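You operate a simulated robot arm through the tools that you are given. There is no shell and no other tool. Be economical: measure what you need, move in short steps, check, and stop when the job is done.

You are at the controls of a simulated robot arm. One attempt, no reset.

## Task
Close the sanitiser, switch it on and run it on long.
Fine: one whole run; leave the books inside.

The check looks at the end state, three seconds after you hand in, the way a careful person would. Anything else that was tipped, shoved, dropped, spilled or broken makes it a failure.

## Robot
A 7-joint arm with a fingered hand, fixed in place. Base frame: the origin is at the foot of the arm, x ahead of it, y to its left, z up. Units: m, degrees, N and s.
With the tool pointing down near the work surface it reaches from about 0.1 to 0.6 m from the base axis. Its first joint turns from -166.0 to 166.0 degrees. Payload 4.9 kg.
The TCP is the grasp point between the finger pads, 0.032 m short of the fingertips. In the tool frame z runs along the fingers and y along their closing line. The gripper opens to 0.192 m. The gripper's body begins 0.089 m behind the TCP. The gripper is a hand of 3 fingers: y runs from the thumb to the fingers, the wrist lies at [0, 0, -0.267] in the tool frame, and closing takes about 1.5 s.
Orientation is that of the tool frame in the base frame, as [roll, pitch, yaw] about the fixed x, y, z axes, in that order (R = Rz(yaw) Ry(pitch) Rx(roll)). With the fingers straight down and closing along the base's y, the tool's x points along the base's -x, its y along +y and its z along -z.

## Interface
- The arm moves only by the tool move_arm. Its argument "commands" is a list of rows, each a list of 6 numbers: the shift along the tool's x, y, z in cm, then the turn, a rotation vector about the tool's x, y, z in degrees. In form: [[x, y, z, wx, wy, wz], ...]. A call has 1 to 8 rows; each row shifts and turns the commanded pose from where the row before left it, along the tool's axes as they then stand. "grip" is the finger opening in cm, from 0 to 19.2, set as the call begins (left out, the last holds). Rows are played at 5 a second. More than 0.05 m and 8.6 degrees between two rows, or a gripper value outside its range, and nothing of the call is played. A pose out of reach is approached as far as the arm can. The call stops where the force on the tool passes 40 N (or 10 N more than at its start, if that is more) or the arm is blocked; 0.2 s more then pass. The fingers move at their own pace (about 0.153 m/s each) and stop on an object; they squeeze with about 33 N. The grip force told is the motor's: it shows also when the fingers shut on nothing. Time passes only in rows, and 0.2 s behind the last, so rows that do not move let the fingers close. It gives the time, the measured TCP pose, the force on the tool (base axes), the opening and the grip force at its end, in the units of the frame above (readings bear some noise), with the torque about the TCP (base axes, N m) and any sound that the robot's microphone picked up, and new pictures: "pictures" is both (left out), scene, wrist or none.
- Cameras (640 x 400 px; columns grow to the right, rows downward): "scene" is fixed at [0.049, -0.4989, 1.8789]; the picture's right is [0.80, -0.60, 0.00], its down [-0.46, -0.61, -0.65] and it looks along [0.39, 0.52, -0.76] (base axes); focal length 346 px, centre (320, 200). "wrist" rides on the gripper at [0.08, -0.046, -0.113] in the tool frame; the picture's right is [0.50, 0.87, 0.00], its down [-0.67, 0.39, -0.63] and it looks along [-0.55, 0.32, 0.78] (tool axes); focal length 226 px, centre (320, 200). There is no depth. A picture from a camera that has moved, and an enlarged one, comes with that camera's place and axes in the base frame and with its lens.
- finger_targets(finger1, finger2, thumb_bend): sets how far each is bent, from 0 (flat) to 1 (curled in); at 0.3 the hand is open as for a grip, at 0.7 the pads meet at the TCP. One left out holds its place. A second passes; each finger stops where it meets its share of the squeeze, and holds until it gets a number again. A gripper value or a shape takes the hand back. It gives what a move gives, with no picture; readings hold the bend of each and the force on the fingers (four entries, about 0 where the hand has none), thumb and palm.
- set_grasp(shape): the hand has 3 fingers and takes this shape, open, in about a second: jaw (thumb against the fingers, like two jaws); tri (thumb and two fingers); tip (a fingertip pinch); poke (one finger out to press); point (the index stretched); flat (the hand flat); cup (the hand cupped); fist (a fist). The gripper value then closes the fingers along that shape, each until it touches; the sizes above hold for jaw. It gives what a move gives, with no picture.
- zoom(camera, box): a new picture of the part [left, top, right, bottom] of that camera's present view, enlarged. It takes no simulated time.
- job_done(): hands the job in; it is judged then, once.

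Work in short steps. Places have to be worked out from the pictures, the camera data and where the tool is seen: move nearer, look again, correct. Check each grasp and each placing, and mend what went wrong. You have 120 turns and 200 pictures in all, those below and enlarged ones among them. Open the gripper and draw the arm clear of the work before you hand the job in, unless the task says otherwise; then end with one line.

The tools are called after "Request:" as name(argument=value, ...) on one line, values as JSON. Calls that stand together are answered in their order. move_arm: Moves the arm, as the interface text tells. Its arguments: {"type":"object","properties":{"commands":{"type":"array","items":{"type":"array","items":{"type":"number"}}},"grip":{"type":"number"},"pictures":{"type":"string","enum":["both","scene","wrist","none"]}},"required":["commands"]} The other tools are called the same way: set_grasp (shape) gives the hand a shape; finger_targets (finger1, finger2, thumb_bend) moves the fingers one by one; zoom (camera, box) takes an enlarged picture of a part of a camera's view; job_done () hands the job in.

At the start:

```text
time: 0.0
position: [0.3963, 0.2117, 1.3291]
ee_rot: [-180.0, 0.0, -180.0]
wrist_force: [-0.5, 0.9, 0.0]
moment: [0.05, 0.02, -0.01]
finger_gap: 0.1916
grip_force: 0.1
shape: jaw
bend: [0.3, 0.3, 0.3]
finger forces: [0.1, 0.0, 0.0, 0.1, 0.1, 0.0]
```

scene: 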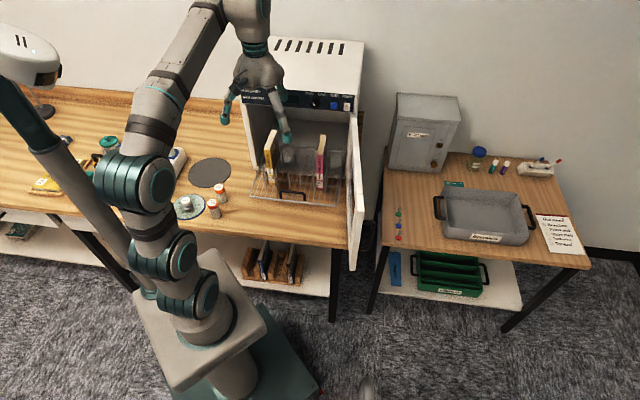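
wrist: 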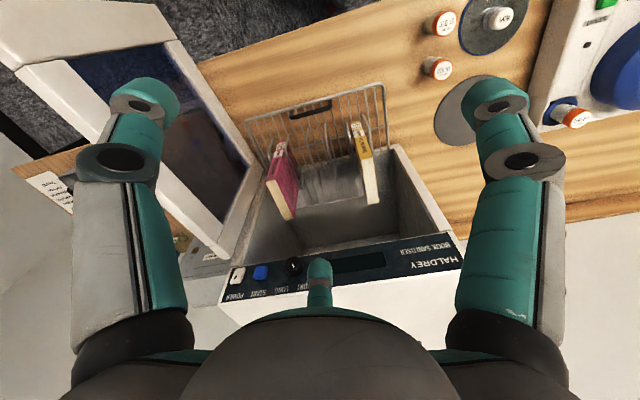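

I start by looking closely at the sanitiser in both cameras.

Request:
zoom(camera="scene", box=[220, 30, 380, 130])

Request:
zoom(camera="scene", box=[220, 110, 400, 290])

Request:
zoom(camera="wrist", box=[200, 210, 480, 320])

Request:
zoom(camera="scene", box=[360, 80, 600, 280])

```text
4.00 times, centred on (300, 80) of scene
camera zoom: at [0.049, -0.4989, 1.8789], right [0.8, -0.6, 0.0], down [-0.46, -0.61, -0.65], along [0.39, 0.52, -0.76], focal length 1384 px, centre (400, 680)
```

zoom: 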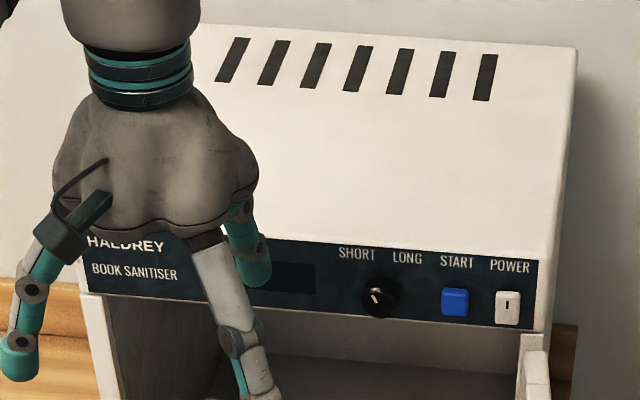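

```text
2.22 times, centred on (310, 200) of scene
camera zoom: at [0.049, -0.4989, 1.8789], right [0.8, -0.6, 0.0], down [-0.46, -0.61, -0.65], along [0.39, 0.52, -0.76], focal length 769 px, centre (342, 200)
```

zoom: 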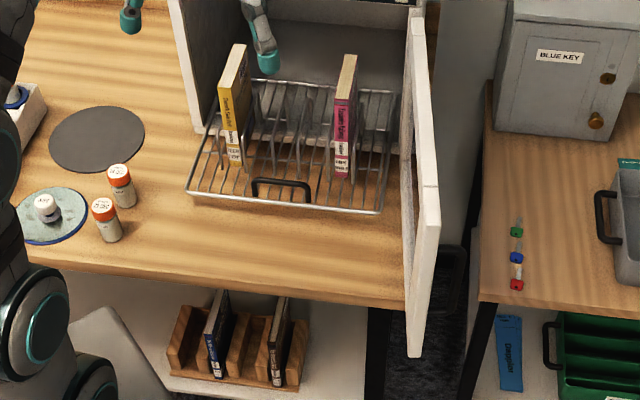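

```text
2.29 times, centred on (340, 265) of wrist
camera zoom: at [0.3171, 0.1654, 1.4439], right [-0.5, 0.87, 0.0], down [0.67, 0.39, 0.63], along [0.55, 0.32, -0.78], focal length 517 px, centre (274, 51)
```

zoom: 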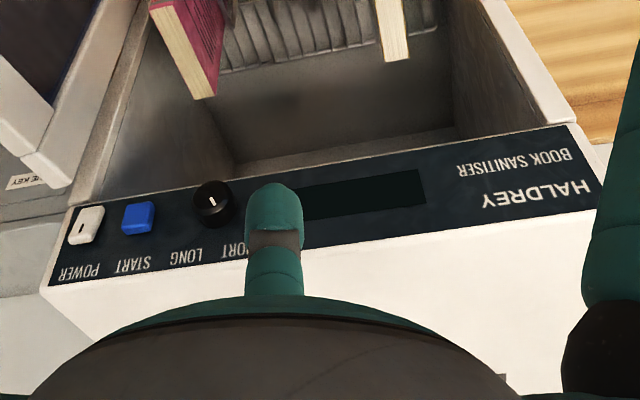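

```text
2.00 times, centred on (480, 180) of scene
camera zoom: at [0.049, -0.4989, 1.8789], right [0.8, -0.6, 0.0], down [-0.46, -0.61, -0.65], along [0.39, 0.52, -0.76], focal length 692 px, centre (0, 240)
```

zoom: 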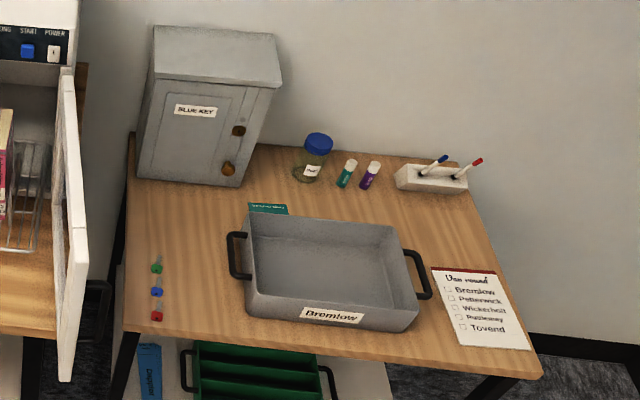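

Triangulating from both views: the panel lies near START (0.667, 0.250, 1.22), POWER (0.698, 0.220, 1.22) and knob (0.621, 0.290, 1.22). The box faces about (-0.69, -0.72), the rack sticks out about 15 cm and the door stands open at about 98°. I first yaw the hand so the camera will be above when the hand is tilted horizontal.

Request:
move_arm(commands=[[0.7, -0.7, 0, 0, 0, 8.4], [0.7, -0.7, 0, 0, 0, 8.4], [0.7, -0.7, 0, 0, 0, 8.4], [0.7, -0.7, 0, 0, 0, 8.4], [0, 0, 0, 0, 0, 8.4], [0, 0, 0, 0, 0, 8.4], [0, 0, 0, 0, 0, 8.4], [0, 0, 0, 0, 0, 8.4]], pictures="none")

Request:
move_arm(commands=[[0, 0, 0, 0, 0, 8.4], [0, 0, 0, 0, 0, 8.4], [0, 0, 0, 0, 0, 8.4], [0, 0, 0, 0, 0, 8.4], [0, 0, 0, 0, 0, 8.4], [0, 0, 0, 0, 0, 8.4], [0, 0, 0, 0, 0, 8.4], [0, 0, 0, 0, 0, 8.4]])

```text
time: 1.8
position: [0.3645, 0.1891, 1.3305]
ee_rot: [-180.0, 0.1, 112.6]
wrist_force: [-0.3, 0.9, 0.6]
moment: [0.02, 0.05, 0.0]
finger_gap: 0.1918
grip_force: 0.0
shape: jaw
bend: [0.3, 0.3, 0.3]
finger forces: [0.0, 0.0, 0.0, 0.0, 0.0, 0.1]
```

```text
time: 3.6
position: [0.3631, 0.1898, 1.3301]
ee_rot: [-180.0, 0.0, 45.4]
wrist_force: [-1.6, 0.1, -0.4]
moment: [0.0, 0.0, -0.01]
finger_gap: 0.1921
grip_force: 0.1
shape: jaw
bend: [0.3, 0.3, 0.3]
finger forces: [0.0, 0.0, 0.0, 0.0, 0.1, 0.0]
camera wrist: at [0.3867, 0.2792, 1.4439], right [0.97, -0.25, 0.0], down [-0.2, -0.75, 0.63], along [-0.16, -0.61, -0.78], focal length 226 px, centre (320, 200)
```

scene: 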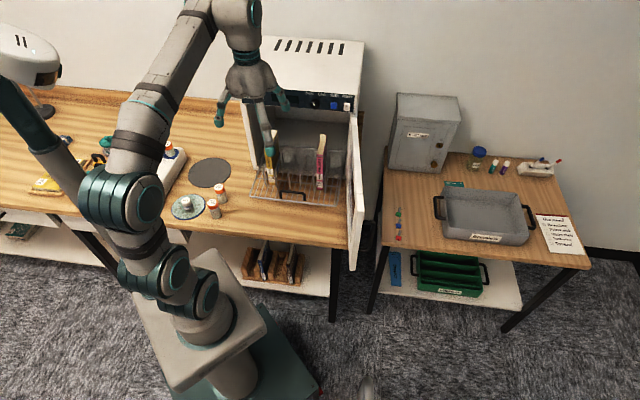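
wrist: 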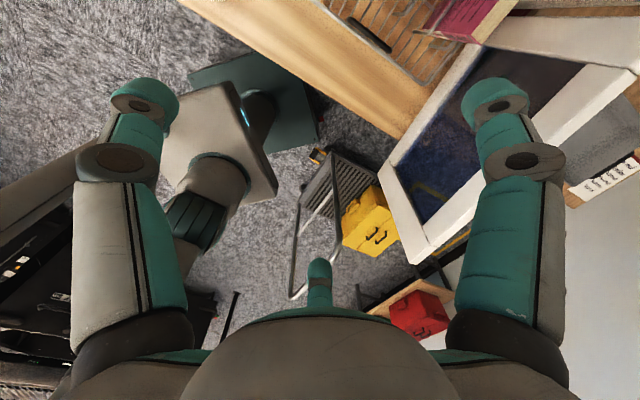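

The yaw came out at 45.4° as wanted. I go down in front of the rack, clear of it, moving right 5 cm, then tilt the hand forward.

Request:
move_arm(commands=[[0, 1, 4.5, 0, 0, 0], [0, 1, 4.5, 0, 0, 0], [0, 1, 4.5, 0, 0, 0], [0, 1, 4.5, 0, 0, 0], [0, 1, 4.5, 0, 0, 0], [0, 0.5, 4.0, 0, 0, 0]], pictures="none")

Request:
move_arm(commands=[[0, 0, 0, 0, 8.4, 0], [0, 0, 0, 0, 8.4, 0], [0, 0, 0, 0, 8.4, 0], [0, 0, 0, 0, 8.4, 0], [0, 0, 0, 0, 8.4, 0], [0, 0, 0, 0, 8.4, 0], [0, 0, 0, 0, 8.4, 0]])

```text
time: 5.0
position: [0.4025, 0.1522, 1.0644]
ee_rot: [-179.9, 0.0, 45.5]
wrist_force: [1.3, -0.2, -0.5]
moment: [-0.01, 0.02, 0.0]
finger_gap: 0.1918
grip_force: 0.2
shape: jaw
bend: [0.3, 0.3, 0.3]
finger forces: [0.1, 0.0, 0.0, 0.0, 0.1, 0.1]
```

```text
time: 6.6
position: [0.4035, 0.1505, 1.0652]
ee_rot: [179.8, -58.8, 45.6]
wrist_force: [-0.5, 0.6, -0.6]
moment: [0.0, 0.01, -0.01]
finger_gap: 0.192
grip_force: 0.0
shape: jaw
bend: [0.3, 0.3, 0.3]
finger forces: [0.0, 0.1, 0.0, 0.1, 0.0, 0.0]
camera wrist: at [0.331, 0.1446, 1.1922], right [0.8, -0.42, 0.43], down [-0.35, -0.91, -0.25], along [0.49, 0.05, -0.87], focal length 226 px, centre (320, 200)
```

scene: 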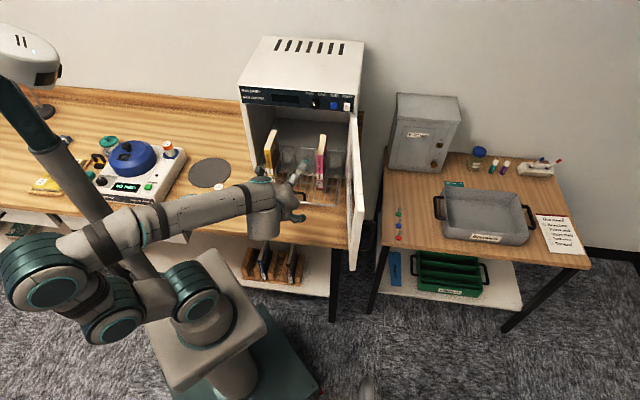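
wrist: 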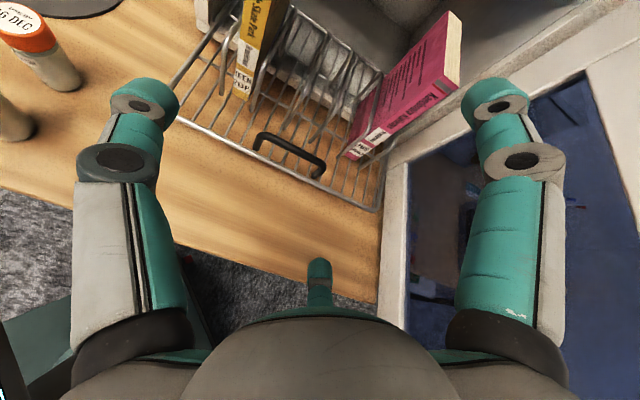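

The rack's front bar is at z≈0.905 with its middle near (0.467, 0.218), and the books stand 7 cm behind it. I'll push that bar with both finger sides around the handle, so I narrow the opening to 12 cm, tilt a bit more and come down halfway, watching the forearm.

Request:
move_arm(commands=[[0, 0, 0, 0, 8.4, 0], [-2, 0, 1.4, 0, 0, 0], [-2, 0, 1.4, 0, 0, 0], [-2, 0, 1.4, 0, 0, 0]], grip=12)

```text
time: 7.6
position: [0.4145, 0.1625, 0.9936]
ee_rot: [179.8, -67.3, 45.6]
wrist_force: [-0.6, -0.1, -0.5]
moment: [0.01, -0.01, 0.03]
finger_gap: 0.1204
grip_force: 0.1
shape: jaw
bend: [0.31, 0.31, 0.7]
finger forces: [0.0, 0.0, 0.0, 0.0, 0.0, 0.0]
camera wrist: at [0.3303, 0.1428, 1.112], right [0.75, -0.47, 0.46], down [-0.31, -0.87, -0.37], along [0.58, 0.14, -0.8], focal length 226 px, centre (320, 200)
```

scene: 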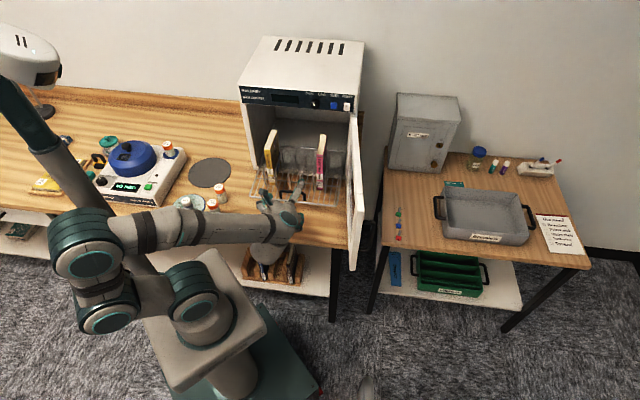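
wrist: 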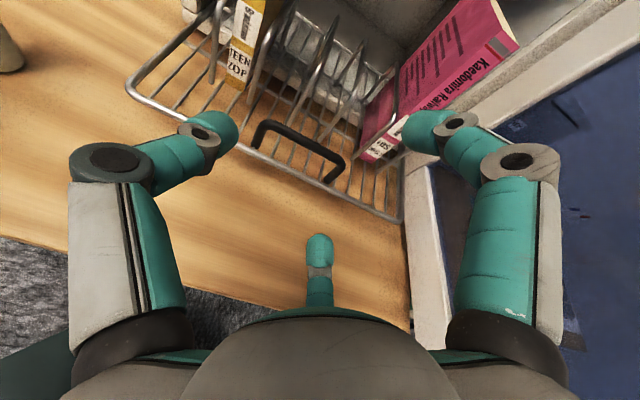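

The two right-hand fingers sit one above the other in this pose, which is poor for the thin bar. I try the poke shape and see where its finger is.

Request:
set_grasp(shape="poke")

Request:
move_arm(commands=[[0, 0, 0, 0, 0, 0]])

Request:
zoom(camera="scene", box=[220, 130, 380, 270])

```text
time: 8.5
position: [0.4155, 0.1625, 0.9935]
ee_rot: [-180.0, -67.2, 45.6]
wrist_force: [1.0, 0.2, -0.1]
moment: [0.01, -0.01, 0.0]
finger_gap: 0.0
grip_force: 0.1
shape: poke
bend: [1.0, 1.0, 0.91]
finger forces: [0.0, 0.1, 0.1, 0.0, 0.1, 0.1]
```

```text
time: 8.9
position: [0.4139, 0.1634, 0.9945]
ee_rot: [-180.0, -67.3, 45.6]
wrist_force: [0.1, -0.1, 0.3]
moment: [0.01, 0.01, 0.03]
finger_gap: 0.0
grip_force: 0.1
shape: poke
bend: [1.0, 1.0, 0.91]
finger forces: [0.1, 0.0, 0.0, 0.0, 0.0, 0.0]
camera wrist: at [0.3301, 0.1427, 1.112], right [0.75, -0.47, 0.46], down [-0.31, -0.87, -0.37], along [0.58, 0.14, -0.8], focal length 226 px, centre (320, 200)
```

scene: 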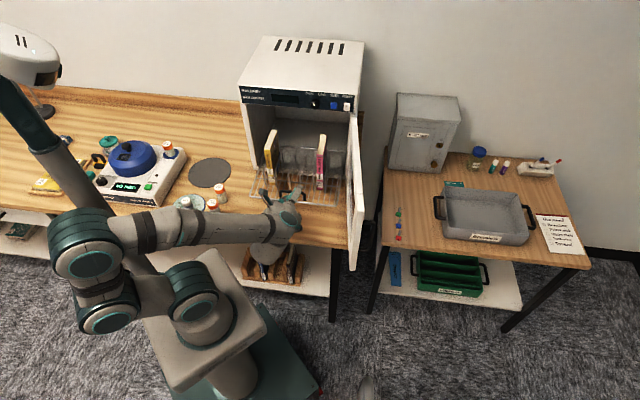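
wrist: 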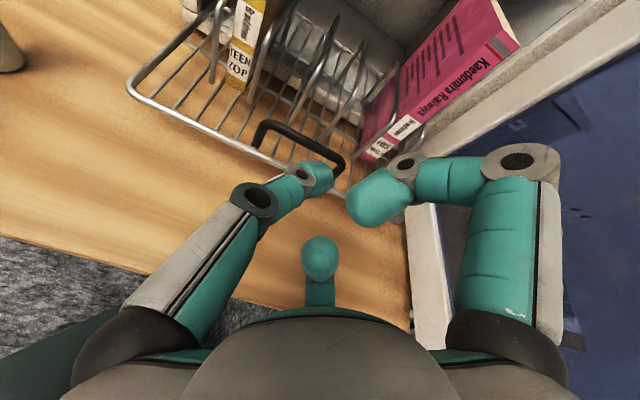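

```text
2.86 times, centred on (300, 200) of scene
camera zoom: at [0.049, -0.4989, 1.8789], right [0.8, -0.6, 0.0], down [-0.46, -0.61, -0.65], along [0.39, 0.52, -0.76], focal length 988 px, centre (377, 200)
```

zoom: 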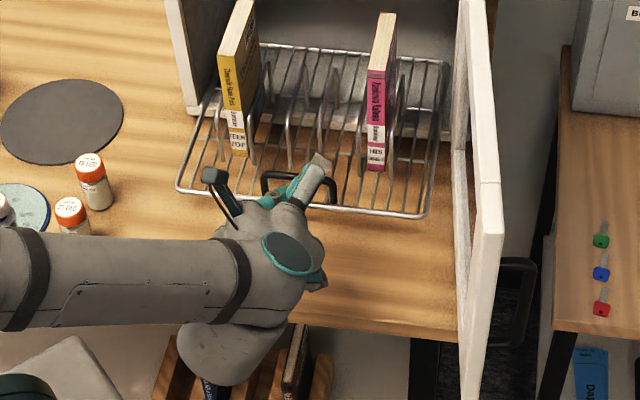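

The poke tip (thumb) lies about 3 cm ahead of the TCP on its axis. I lower it to the bar's height (~0.912), 4 cm in front of it.

Request:
move_arm(commands=[[-2.1, 0, 0.9, 0, 0, 0], [-2.1, 0, 0.9, 0, 0, 0], [-2.1, 0, 0.8, 0, 0, 0]])

Request:
zoom(camera="scene", box=[160, 150, 380, 270])

```text
time: 9.7
position: [0.4122, 0.1623, 0.924]
ee_rot: [179.9, -67.2, 45.6]
wrist_force: [-0.7, 0.1, -0.3]
moment: [0.01, -0.03, -0.06]
finger_gap: 0.0
grip_force: 0.0
shape: poke
bend: [1.0, 1.0, 0.91]
finger forces: [0.1, 0.0, 0.0, 0.0, 0.1, 0.0]
camera wrist: at [0.3293, 0.1423, 1.0426], right [0.75, -0.47, 0.46], down [-0.31, -0.87, -0.37], along [0.58, 0.14, -0.8], focal length 226 px, centre (320, 200)
```

scene: 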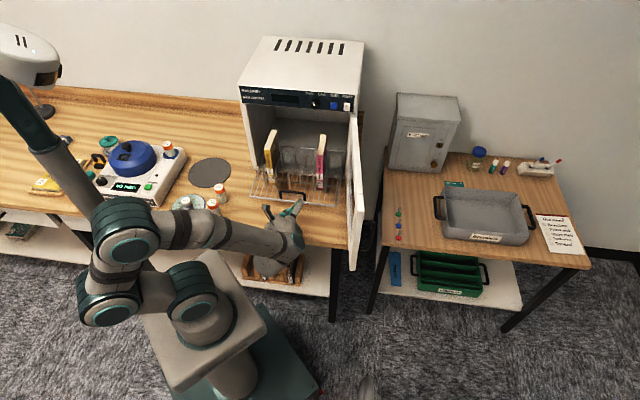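
wrist: 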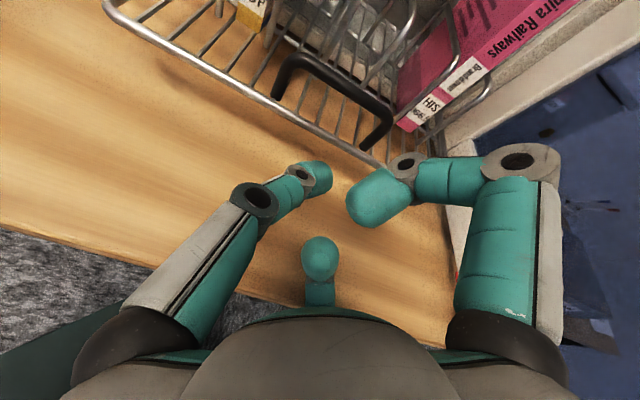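

```text
2.91 times, centred on (270, 210) of scene
camera zoom: at [0.049, -0.4989, 1.8789], right [0.8, -0.6, 0.0], down [-0.46, -0.61, -0.65], along [0.39, 0.52, -0.76], focal length 1006 px, centre (466, 171)
```

zoom: 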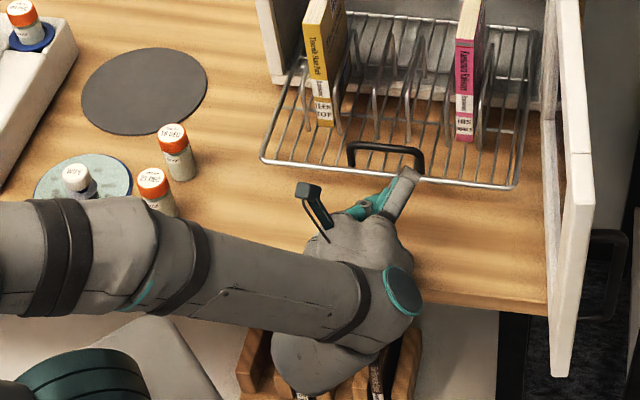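

Tip is about 4–5 cm in front of the bar, centred near the handle. I advance horizontally in small rows until contact.

Request:
move_arm(commands=[[0.775, 0, 1.845, 0, 0, 0], [0.6, 0, 1.4, 0, 0, 0], [0.4, 0, 0.9, 0, 0, 0], [0.4, 0, 0.9, 0, 0, 0]])

Request:
zoom(camera="scene", box=[240, 160, 360, 235])

```text
time: 10.7
position: [0.4531, 0.2018, 0.9264]
ee_rot: [-180.0, -67.3, 45.6]
wrist_force: [0.7, 0.0, -0.8]
moment: [-0.02, 0.0, -0.01]
finger_gap: 0.0
grip_force: 0.1
shape: poke
bend: [1.0, 1.0, 0.91]
finger forces: [0.0, 0.0, 0.1, 0.1, 0.0, 0.1]
camera wrist: at [0.3682, 0.182, 1.0447], right [0.75, -0.47, 0.46], down [-0.31, -0.87, -0.37], along [0.58, 0.14, -0.8], focal length 226 px, centre (320, 200)
```

scene: 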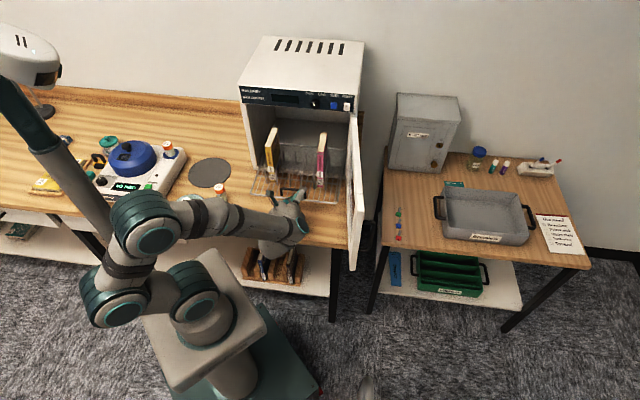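
wrist: 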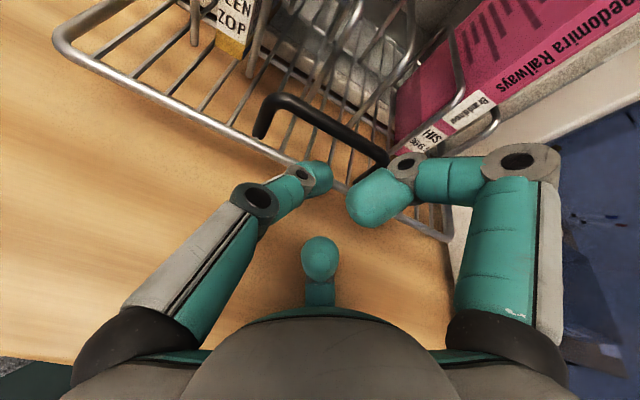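

```text
5.33 times, centred on (300, 198) of scene
camera zoom: at [0.049, -0.4989, 1.8789], right [0.8, -0.6, 0.0], down [-0.46, -0.61, -0.65], along [0.39, 0.52, -0.76], focal length 1845 px, centre (427, 213)
```

zoom: 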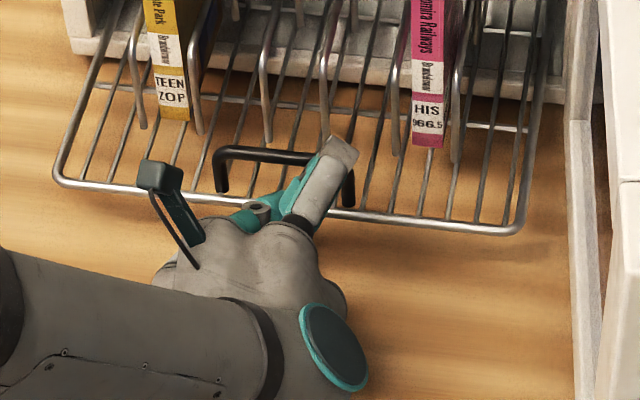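

No contact yet; the tip appears right at the bar. I keep advancing in small steps.

Request:
move_arm(commands=[[0.4, 0, 0.9, 0, 0, 0], [0.4, 0, 0.9, 0, 0, 0], [0.4, 0, 0.9, 0, 0, 0]], pictures="wrist")

Request:
zoom(camera="scene", box=[240, 160, 360, 235])

```text
time: 11.5
position: [0.4717, 0.2235, 0.9255]
ee_rot: [179.9, -67.2, 45.7]
wrist_force: [-1.5, 0.5, 1.6]
moment: [0.04, -0.03, -0.01]
finger_gap: 0.0
grip_force: 0.1
shape: poke
bend: [1.0, 1.0, 0.91]
finger forces: [0.0, 0.1, 0.0, 0.0, 1.4, 0.1]
camera wrist: at [0.3877, 0.2026, 1.0446], right [0.75, -0.47, 0.46], down [-0.31, -0.87, -0.37], along [0.58, 0.14, -0.8], focal length 226 px, centre (320, 200)
```

wrist: 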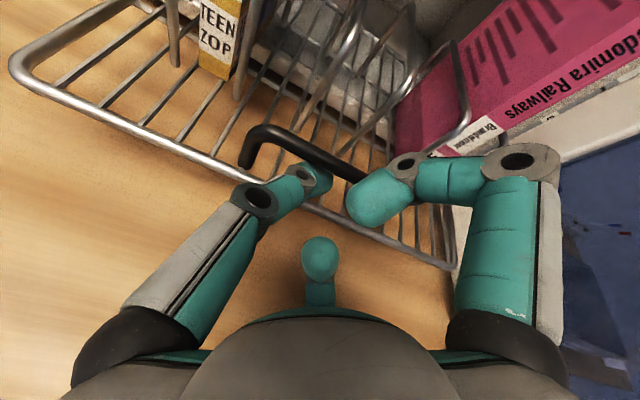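

```text
5.33 times, centred on (300, 198) of scene
camera zoom: at [0.049, -0.4989, 1.8789], right [0.8, -0.6, 0.0], down [-0.46, -0.61, -0.65], along [0.39, 0.52, -0.76], focal length 1845 px, centre (427, 213)
```

zoom: 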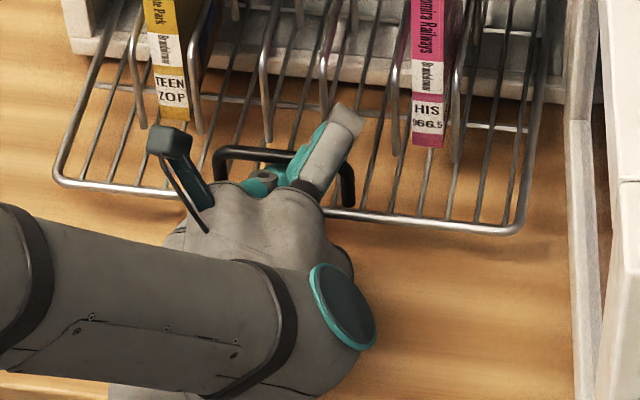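

The thumb rides on the bar and its tip is at the handle crossbar, which would serve to push. I push slowly and check that the rack moves.

Request:
move_arm(commands=[[0.4, 0, 0.9, 0, 0, 0], [0.4, 0, 0.9, 0, 0, 0]], pictures="wrist")

Request:
zoom(camera="scene", box=[240, 160, 360, 235])

```text
time: 12.1
position: [0.4856, 0.2374, 0.9273]
ee_rot: [179.9, -67.1, 45.7]
wrist_force: [-1.0, -1.6, 3.5]
moment: [0.04, -0.07, 0.0]
finger_gap: 0.0
grip_force: 0.1
shape: poke
bend: [1.0, 1.0, 0.91]
finger forces: [0.0, 0.0, 0.0, 0.0, 3.6, 0.0]
camera wrist: at [0.4017, 0.2165, 1.0446], right [0.75, -0.47, 0.46], down [-0.31, -0.87, -0.37], along [0.58, 0.14, -0.8], focal length 226 px, centre (320, 200)
```

wrist: 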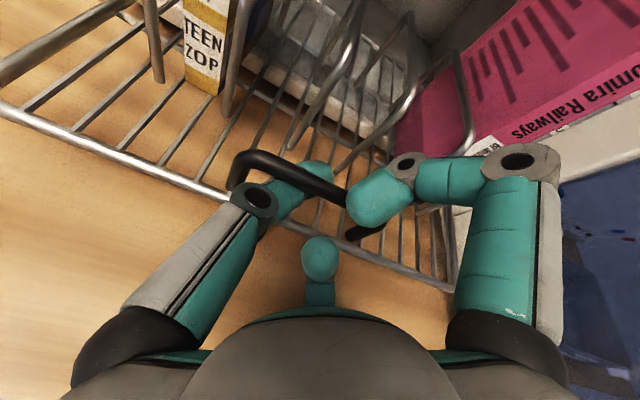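

```text
5.33 times, centred on (300, 198) of scene
camera zoom: at [0.049, -0.4989, 1.8789], right [0.8, -0.6, 0.0], down [-0.46, -0.61, -0.65], along [0.39, 0.52, -0.76], focal length 1845 px, centre (427, 213)
```

zoom: 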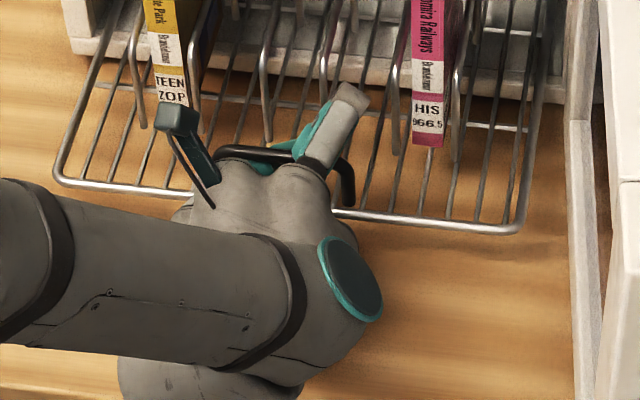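

The thumb slipped under the raised handle hoop without moving the rack. I back out straight and switch to a fist, which is tall enough to meet both bar and handle.

Request:
move_arm(commands=[[-0.8, 0, -1.85, 0, 0, 0], [-0.8, 0, -1.85, 0, 0, 0], [-0.8, 0, -1.85, 0, 0, 0], [-0.8, 0, -1.85, 0, 0, 0], [-0.8, 0, -1.85, 0, 0, 0]], pictures="none")

Request:
set_grasp(shape="fist")

Request:
move_arm(commands=[[0, 0, 0, 0, 0, 0]], pictures="wrist")

Request:
zoom(camera="scene", box=[220, 150, 380, 250])

```text
time: 13.3
position: [0.4154, 0.166, 0.9256]
ee_rot: [-180.0, -67.2, 45.6]
wrist_force: [0.6, 1.6, -0.6]
moment: [0.01, -0.01, 0.0]
finger_gap: 0.0001
grip_force: 0.1
shape: poke
bend: [1.0, 1.0, 0.91]
finger forces: [0.1, 0.0, 0.0, 0.1, 0.0, 0.0]
```

```text
time: 14.2
position: [0.4156, 0.1654, 0.9251]
ee_rot: [179.9, -67.2, 45.6]
wrist_force: [-0.5, 0.8, 0.5]
moment: [0.0, 0.04, -0.02]
finger_gap: 0.0001
grip_force: 0.1
shape: fist
bend: [1.0, 1.0, 0.63]
finger forces: [0.0, 0.1, 0.0, 0.1, 0.0, 0.0]
```

```text
time: 14.6
position: [0.4157, 0.164, 0.9247]
ee_rot: [-180.0, -67.3, 45.6]
wrist_force: [0.4, 0.8, -0.6]
moment: [-0.02, -0.03, 0.03]
finger_gap: 0.0
grip_force: 0.1
shape: fist
bend: [1.0, 1.0, 0.63]
finger forces: [0.0, 0.1, 0.0, 0.0, 0.1, 0.1]
camera wrist: at [0.3307, 0.1457, 1.0433], right [0.75, -0.47, 0.46], down [-0.31, -0.87, -0.37], along [0.58, 0.14, -0.8], focal length 226 px, centre (320, 200)
```

wrist: 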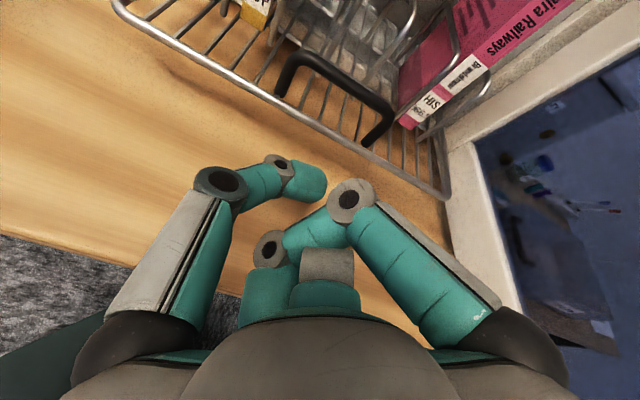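

```text
4.00 times, centred on (300, 200) of scene
camera zoom: at [0.049, -0.4989, 1.8789], right [0.8, -0.6, 0.0], down [-0.46, -0.61, -0.65], along [0.39, 0.52, -0.76], focal length 1384 px, centre (400, 200)
```

zoom: 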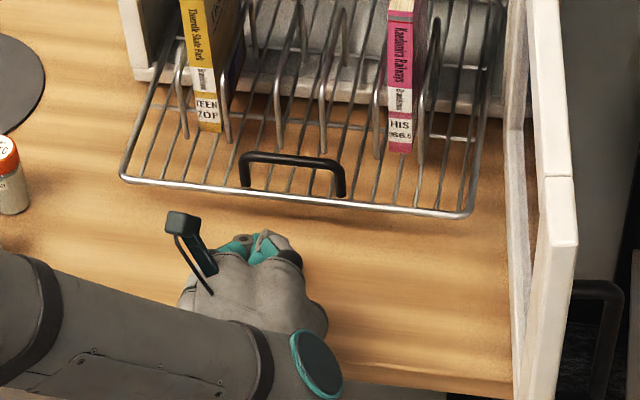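

The fist presents a wide crosswise thumb/knuckle front. Handle crossbar triangulates to n≈0.521, z≈0.93 and the front bar to z≈0.90, so I lower 1.2 cm to meet the bar squarely and advance.

Request:
move_arm(commands=[[-1.1, 0, 0.46, 0, 0, 0], [0.8, 0, 1.85, 0, 0, 0], [0.8, 0, 1.85, 0, 0, 0], [0.4, 0, 0.92, 0, 0, 0]], pictures="wrist")

Request:
zoom(camera="scene", box=[220, 150, 380, 250])

```text
time: 15.6
position: [0.4515, 0.202, 0.914]
ee_rot: [-179.9, -67.2, 45.5]
wrist_force: [-0.6, 0.3, -0.1]
moment: [0.02, 0.02, -0.02]
finger_gap: 0.0001
grip_force: 0.1
shape: fist
bend: [1.0, 1.0, 0.63]
finger forces: [0.0, 0.0, 0.0, 0.0, 0.1, 0.1]
camera wrist: at [0.3677, 0.1812, 1.0322], right [0.75, -0.47, 0.46], down [-0.31, -0.87, -0.37], along [0.58, 0.14, -0.8], focal length 226 px, centre (320, 200)
```

wrist: 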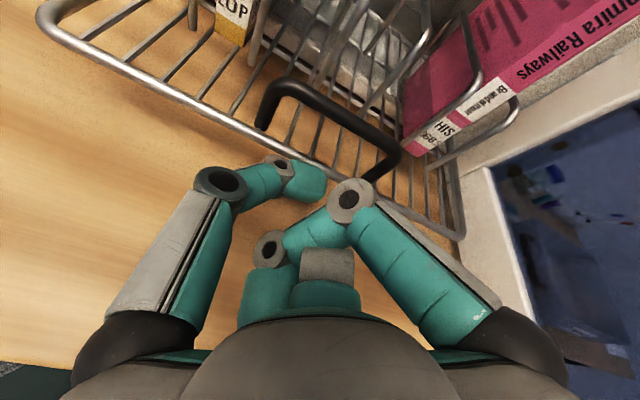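

```text
4.00 times, centred on (300, 200) of scene
camera zoom: at [0.049, -0.4989, 1.8789], right [0.8, -0.6, 0.0], down [-0.46, -0.61, -0.65], along [0.39, 0.52, -0.76], focal length 1384 px, centre (400, 200)
```

zoom: 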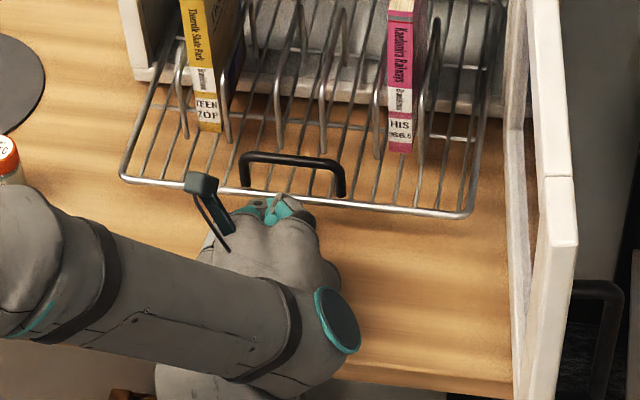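

The thumb row is just about at the bar. Continue advancing slowly.

Request:
move_arm(commands=[[0.4, 0, 0.92, 0, 0, 0], [0.4, 0, 0.92, 0, 0, 0], [0.4, 0, 0.92, 0, 0, 0]], pictures="wrist")

Request:
zoom(camera="scene", box=[220, 150, 380, 250])

```text
time: 16.4
position: [0.4732, 0.2221, 0.9133]
ee_rot: [-180.0, -67.1, 45.6]
wrist_force: [-0.2, -0.1, -0.9]
moment: [0.05, 0.01, 0.01]
finger_gap: 0.0
grip_force: 0.0
shape: fist
bend: [1.0, 1.0, 0.63]
finger forces: [0.0, 0.0, 0.1, 0.1, 0.0, 0.1]
camera wrist: at [0.3883, 0.2024, 1.0319], right [0.75, -0.47, 0.46], down [-0.31, -0.87, -0.37], along [0.58, 0.14, -0.8], focal length 226 px, centre (320, 200)
```

wrist: 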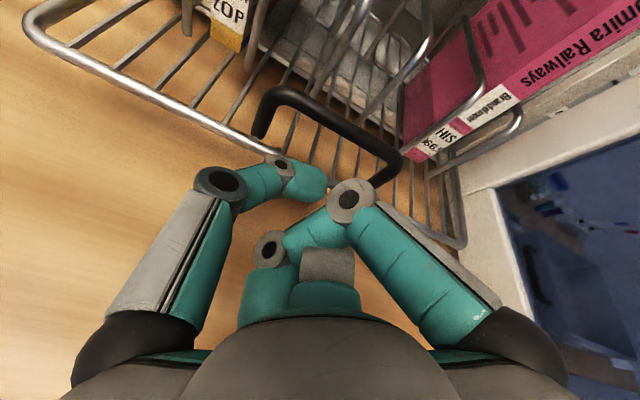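

```text
4.00 times, centred on (300, 200) of scene
camera zoom: at [0.049, -0.4989, 1.8789], right [0.8, -0.6, 0.0], down [-0.46, -0.61, -0.65], along [0.39, 0.52, -0.76], focal length 1384 px, centre (400, 200)
```

zoom: 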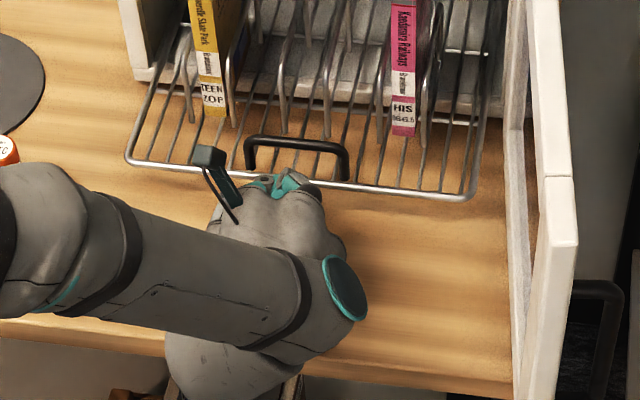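

The rack slides in freely, books standing. I continue pushing at 1 cm per row.

Request:
move_arm(commands=[[0.4, 0, 0.92, 0, 0, 0], [0.4, 0, 0.92, 0, 0, 0], [0.4, 0, 0.92, 0, 0, 0], [0.4, 0, 0.92, 0, 0, 0]])

Request:
zoom(camera="scene", box=[140, 120, 380, 270])

```text
time: 17.4
position: [0.5003, 0.2523, 0.9159]
ee_rot: [-180.0, -67.1, 45.7]
wrist_force: [-0.2, -0.7, 0.0]
moment: [0.0, 0.0, 0.0]
finger_gap: 0.0
grip_force: 0.0
shape: fist
bend: [1.0, 1.0, 0.63]
finger forces: [0.0, 0.0, 0.0, 0.0, 0.0, 0.1]
camera wrist: at [0.4162, 0.2312, 1.0343], right [0.75, -0.47, 0.46], down [-0.31, -0.87, -0.37], along [0.58, 0.14, -0.8], focal length 226 px, centre (320, 200)
```

scene: 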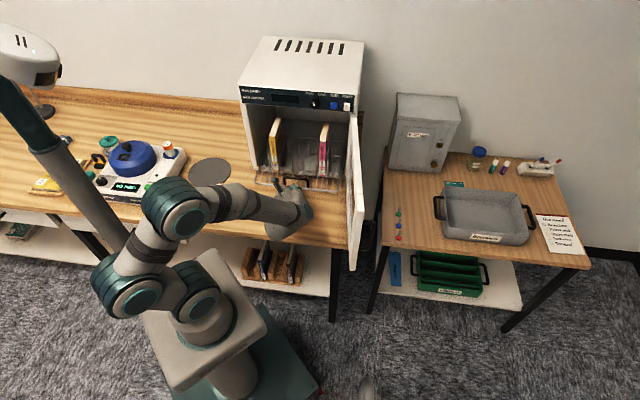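
wrist: 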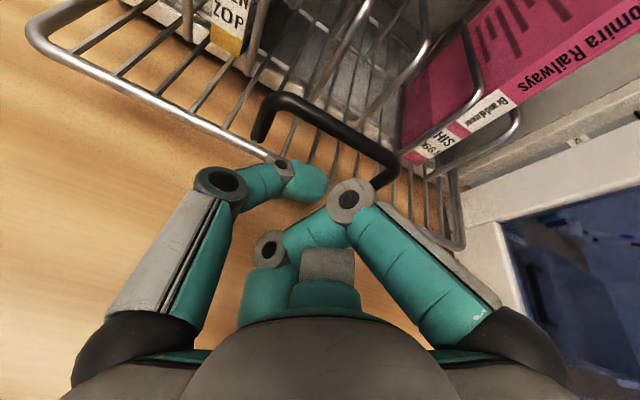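

```text
2.67 times, centred on (260, 195) of scene
camera zoom: at [0.049, -0.4989, 1.8789], right [0.8, -0.6, 0.0], down [-0.46, -0.61, -0.65], along [0.39, 0.52, -0.76], focal length 922 px, centre (480, 213)
```

zoom: 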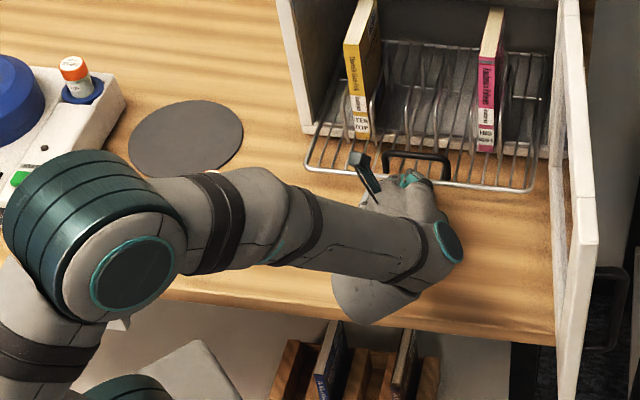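

Rack moves straight and nothing else is touched. Another 8 cm.

Request:
move_arm(commands=[[0.4, 0, 0.92, 0, 0, 0], [0.4, 0, 0.92, 0, 0, 0], [0.4, 0, 0.92, 0, 0, 0], [0.4, 0, 0.92, 0, 0, 0], [0.4, 0, 0.92, 0, 0, 0], [0.4, 0, 0.92, 0, 0, 0], [0.4, 0, 0.92, 0, 0, 0], [0.4, 0, 0.92, 0, 0, 0]])

Request:
zoom(camera="scene", box=[140, 120, 380, 270])

```text
time: 19.2
position: [0.5569, 0.308, 0.916]
ee_rot: [-180.0, -67.3, 45.6]
wrist_force: [0.3, 0.2, 0.1]
moment: [0.01, -0.03, 0.01]
finger_gap: 0.0
grip_force: 0.1
shape: fist
bend: [1.0, 1.0, 0.63]
finger forces: [0.0, 0.0, 0.1, 0.0, 0.0, 0.1]
camera wrist: at [0.4727, 0.2881, 1.0352], right [0.75, -0.47, 0.46], down [-0.31, -0.87, -0.37], along [0.58, 0.14, -0.8], focal length 226 px, centre (320, 200)
```

scene: 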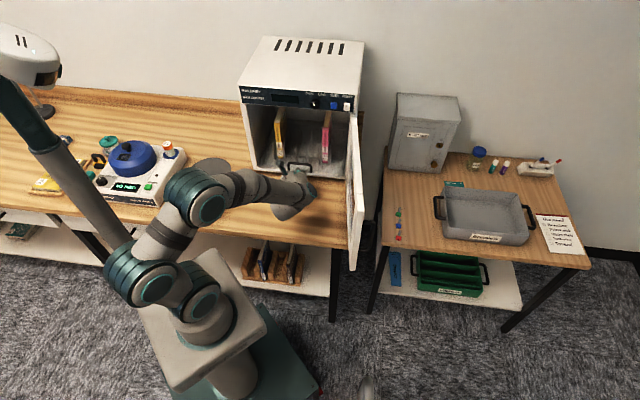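
wrist: 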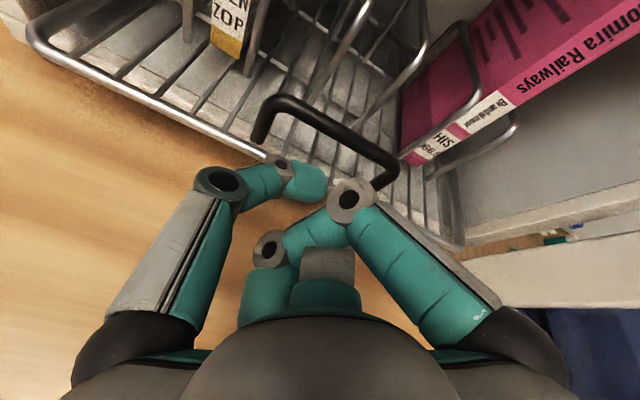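

```text
2.67 times, centred on (260, 195) of scene
camera zoom: at [0.049, -0.4989, 1.8789], right [0.8, -0.6, 0.0], down [-0.46, -0.61, -0.65], along [0.39, 0.52, -0.76], focal length 922 px, centre (480, 213)
```

zoom: 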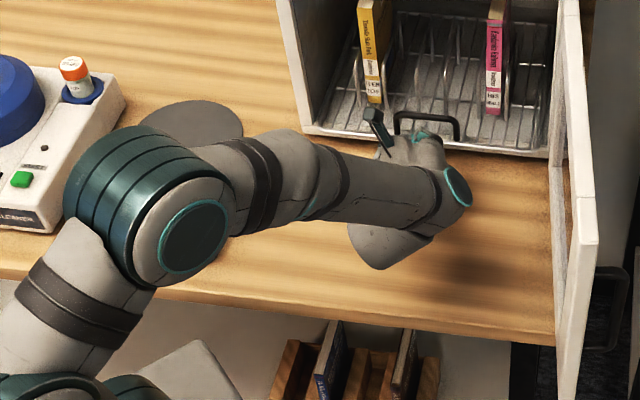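

The front bar is now about at the cabinet's opening. I press on in small rows until it seats.

Request:
move_arm(commands=[[0.4, 0, 0.92, 0, 0, 0], [0.4, 0, 0.92, 0, 0, 0]], pictures="wrist")

Request:
zoom(camera="scene", box=[240, 130, 360, 205])

```text
time: 19.8
position: [0.571, 0.3215, 0.9167]
ee_rot: [-179.9, -67.2, 45.4]
wrist_force: [0.0, 0.2, 0.9]
moment: [0.01, -0.01, -0.01]
finger_gap: 0.0001
grip_force: 0.0
shape: fist
bend: [1.0, 1.0, 0.63]
finger forces: [0.1, 0.0, 0.1, 0.0, 0.0, 0.1]
camera wrist: at [0.4874, 0.3018, 1.035], right [0.75, -0.47, 0.46], down [-0.31, -0.87, -0.37], along [0.58, 0.14, -0.81], focal length 226 px, centre (320, 200)
```

wrist: 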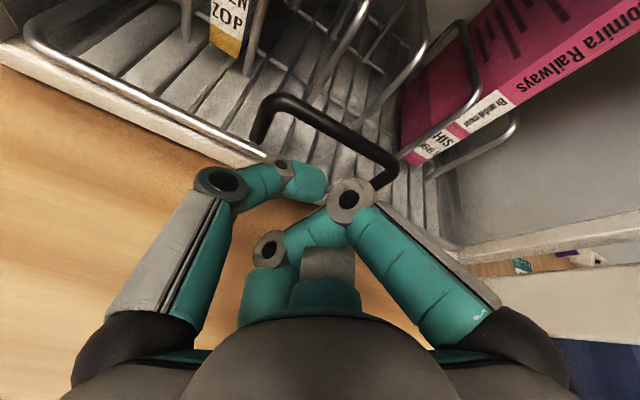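

```text
5.33 times, centred on (300, 168) of scene
camera zoom: at [0.049, -0.4989, 1.8789], right [0.8, -0.6, 0.0], down [-0.46, -0.61, -0.65], along [0.39, 0.52, -0.76], focal length 1845 px, centre (427, 373)
```

zoom: 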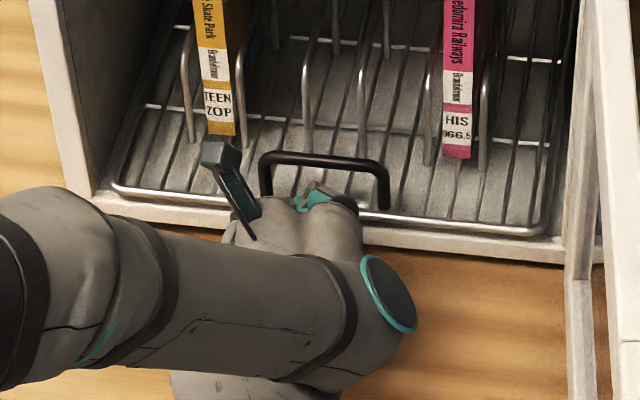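

Request:
move_arm(commands=[[0.4, 0, 0.92, 0, 0, 0], [0.4, 0, 0.92, 0, 0, 0]], pictures="wrist")

Request:
zoom(camera="scene", box=[240, 130, 360, 205])

```text
time: 20.4
position: [0.5855, 0.336, 0.9162]
ee_rot: [180.0, -67.2, 45.5]
wrist_force: [0.6, -0.2, -0.2]
moment: [-0.02, 0.01, 0.0]
finger_gap: 0.0002
grip_force: 0.1
shape: fist
bend: [1.0, 1.0, 0.63]
finger forces: [0.1, 0.1, 0.0, 0.0, 0.0, 0.0]
camera wrist: at [0.5012, 0.3167, 1.0349], right [0.75, -0.47, 0.46], down [-0.31, -0.87, -0.37], along [0.58, 0.14, -0.8], focal length 226 px, centre (320, 200)
```

wrist: 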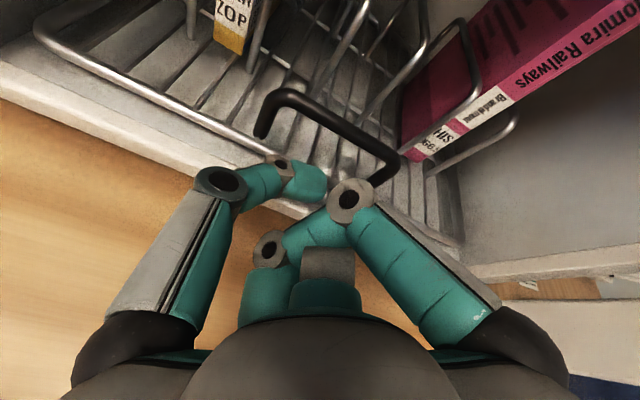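

```text
5.33 times, centred on (300, 168) of scene
camera zoom: at [0.049, -0.4989, 1.8789], right [0.8, -0.6, 0.0], down [-0.46, -0.61, -0.65], along [0.39, 0.52, -0.76], focal length 1845 px, centre (427, 373)
```

zoom: 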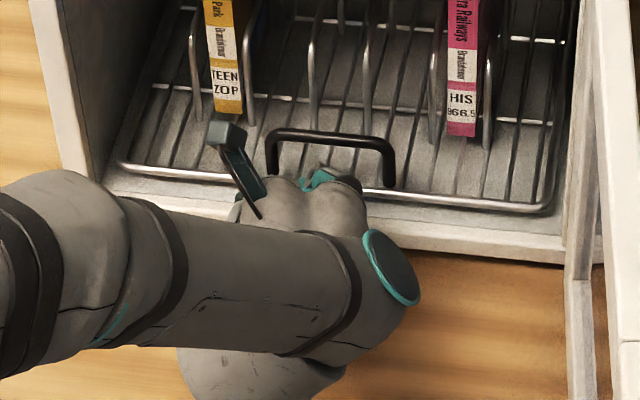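

The bar is about 2 cm inside and still moves freely. I give it another 1.5 cm to be safely clear of the door.

Request:
move_arm(commands=[[0.3, 0, 0.7, 0, 0, 0], [0.3, 0, 0.7, 0, 0, 0], [0, 0, 0, 0, 0, 0]], pictures="wrist")

Request:
zoom(camera="scene", box=[240, 130, 360, 205])

```text
time: 21.2
position: [0.5963, 0.3467, 0.9159]
ee_rot: [-179.9, -67.1, 45.6]
wrist_force: [-18.1, -10.5, 5.3]
moment: [-0.04, 0.1, 0.09]
finger_gap: 0.0
grip_force: 0.0
shape: fist
bend: [1.0, 1.0, 0.68]
finger forces: [0.0, 0.0, 0.1, 0.0, 19.7, 0.1]
camera wrist: at [0.5111, 0.3267, 1.0345], right [0.75, -0.47, 0.46], down [-0.31, -0.87, -0.37], along [0.58, 0.14, -0.81], focal length 226 px, centre (320, 200)
```

wrist: 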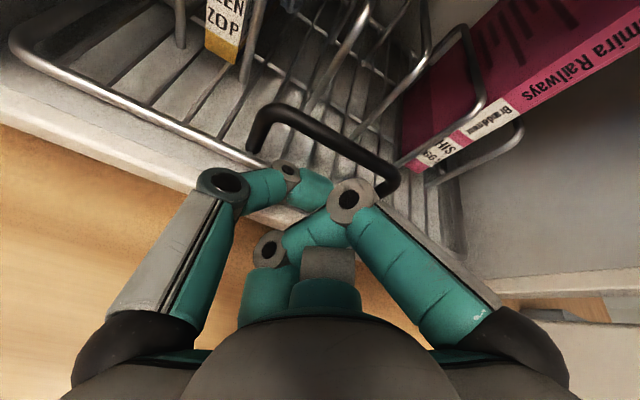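

```text
5.33 times, centred on (300, 168) of scene
camera zoom: at [0.049, -0.4989, 1.8789], right [0.8, -0.6, 0.0], down [-0.46, -0.61, -0.65], along [0.39, 0.52, -0.76], focal length 1845 px, centre (427, 373)
```

zoom: 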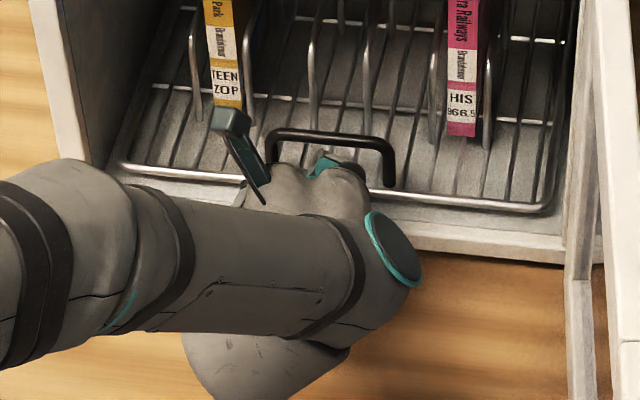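

Force rose to 20 N with no further motion, so the rack is at its stop. I back out along the same line.

Request:
move_arm(commands=[[-0.8, 0, -1.85, 0, 0, 0], [-0.8, 0, -1.85, 0, 0, 0], [-0.8, 0, -1.85, 0, 0, 0], [-0.8, 0, -1.85, 0, 0, 0], [-0.8, 0, -1.85, 0, 0, 0], [-0.8, 0, -1.85, 0, 0, 0], [-0.8, 0, -1.85, 0, 0, 0], [-0.8, 0, -1.85, 0, 0, 0]], pictures="scene")

Request:
zoom(camera="scene", box=[220, 60, 380, 280])

```text
time: 23.0
position: [0.4835, 0.2323, 0.9145]
ee_rot: [180.0, -67.2, 45.7]
wrist_force: [-0.4, -0.3, -0.9]
moment: [0.03, 0.0, -0.04]
finger_gap: 0.0
grip_force: 0.0
shape: fist
bend: [1.0, 1.0, 0.63]
finger forces: [0.0, 0.0, 0.0, 0.1, 0.0, 0.1]
```

scene: 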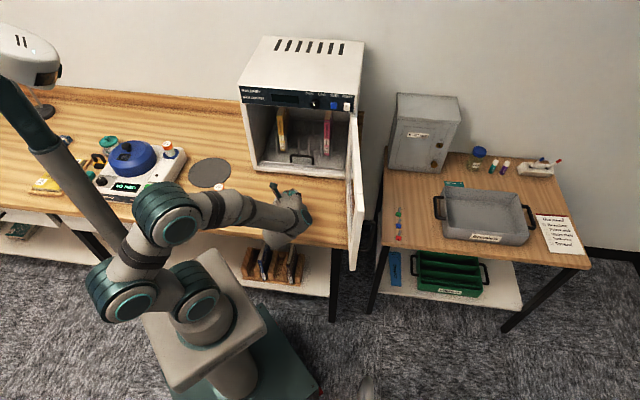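

```text
1.82 times, centred on (300, 170) of scene
camera zoom: at [0.049, -0.4989, 1.8789], right [0.8, -0.6, 0.0], down [-0.46, -0.61, -0.65], along [0.39, 0.52, -0.76], focal length 629 px, centre (356, 254)
```

zoom: 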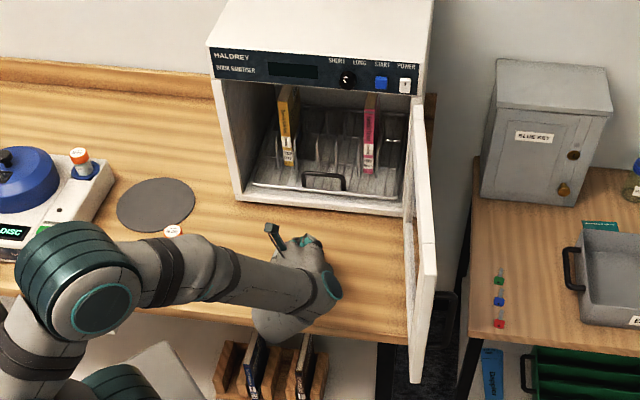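

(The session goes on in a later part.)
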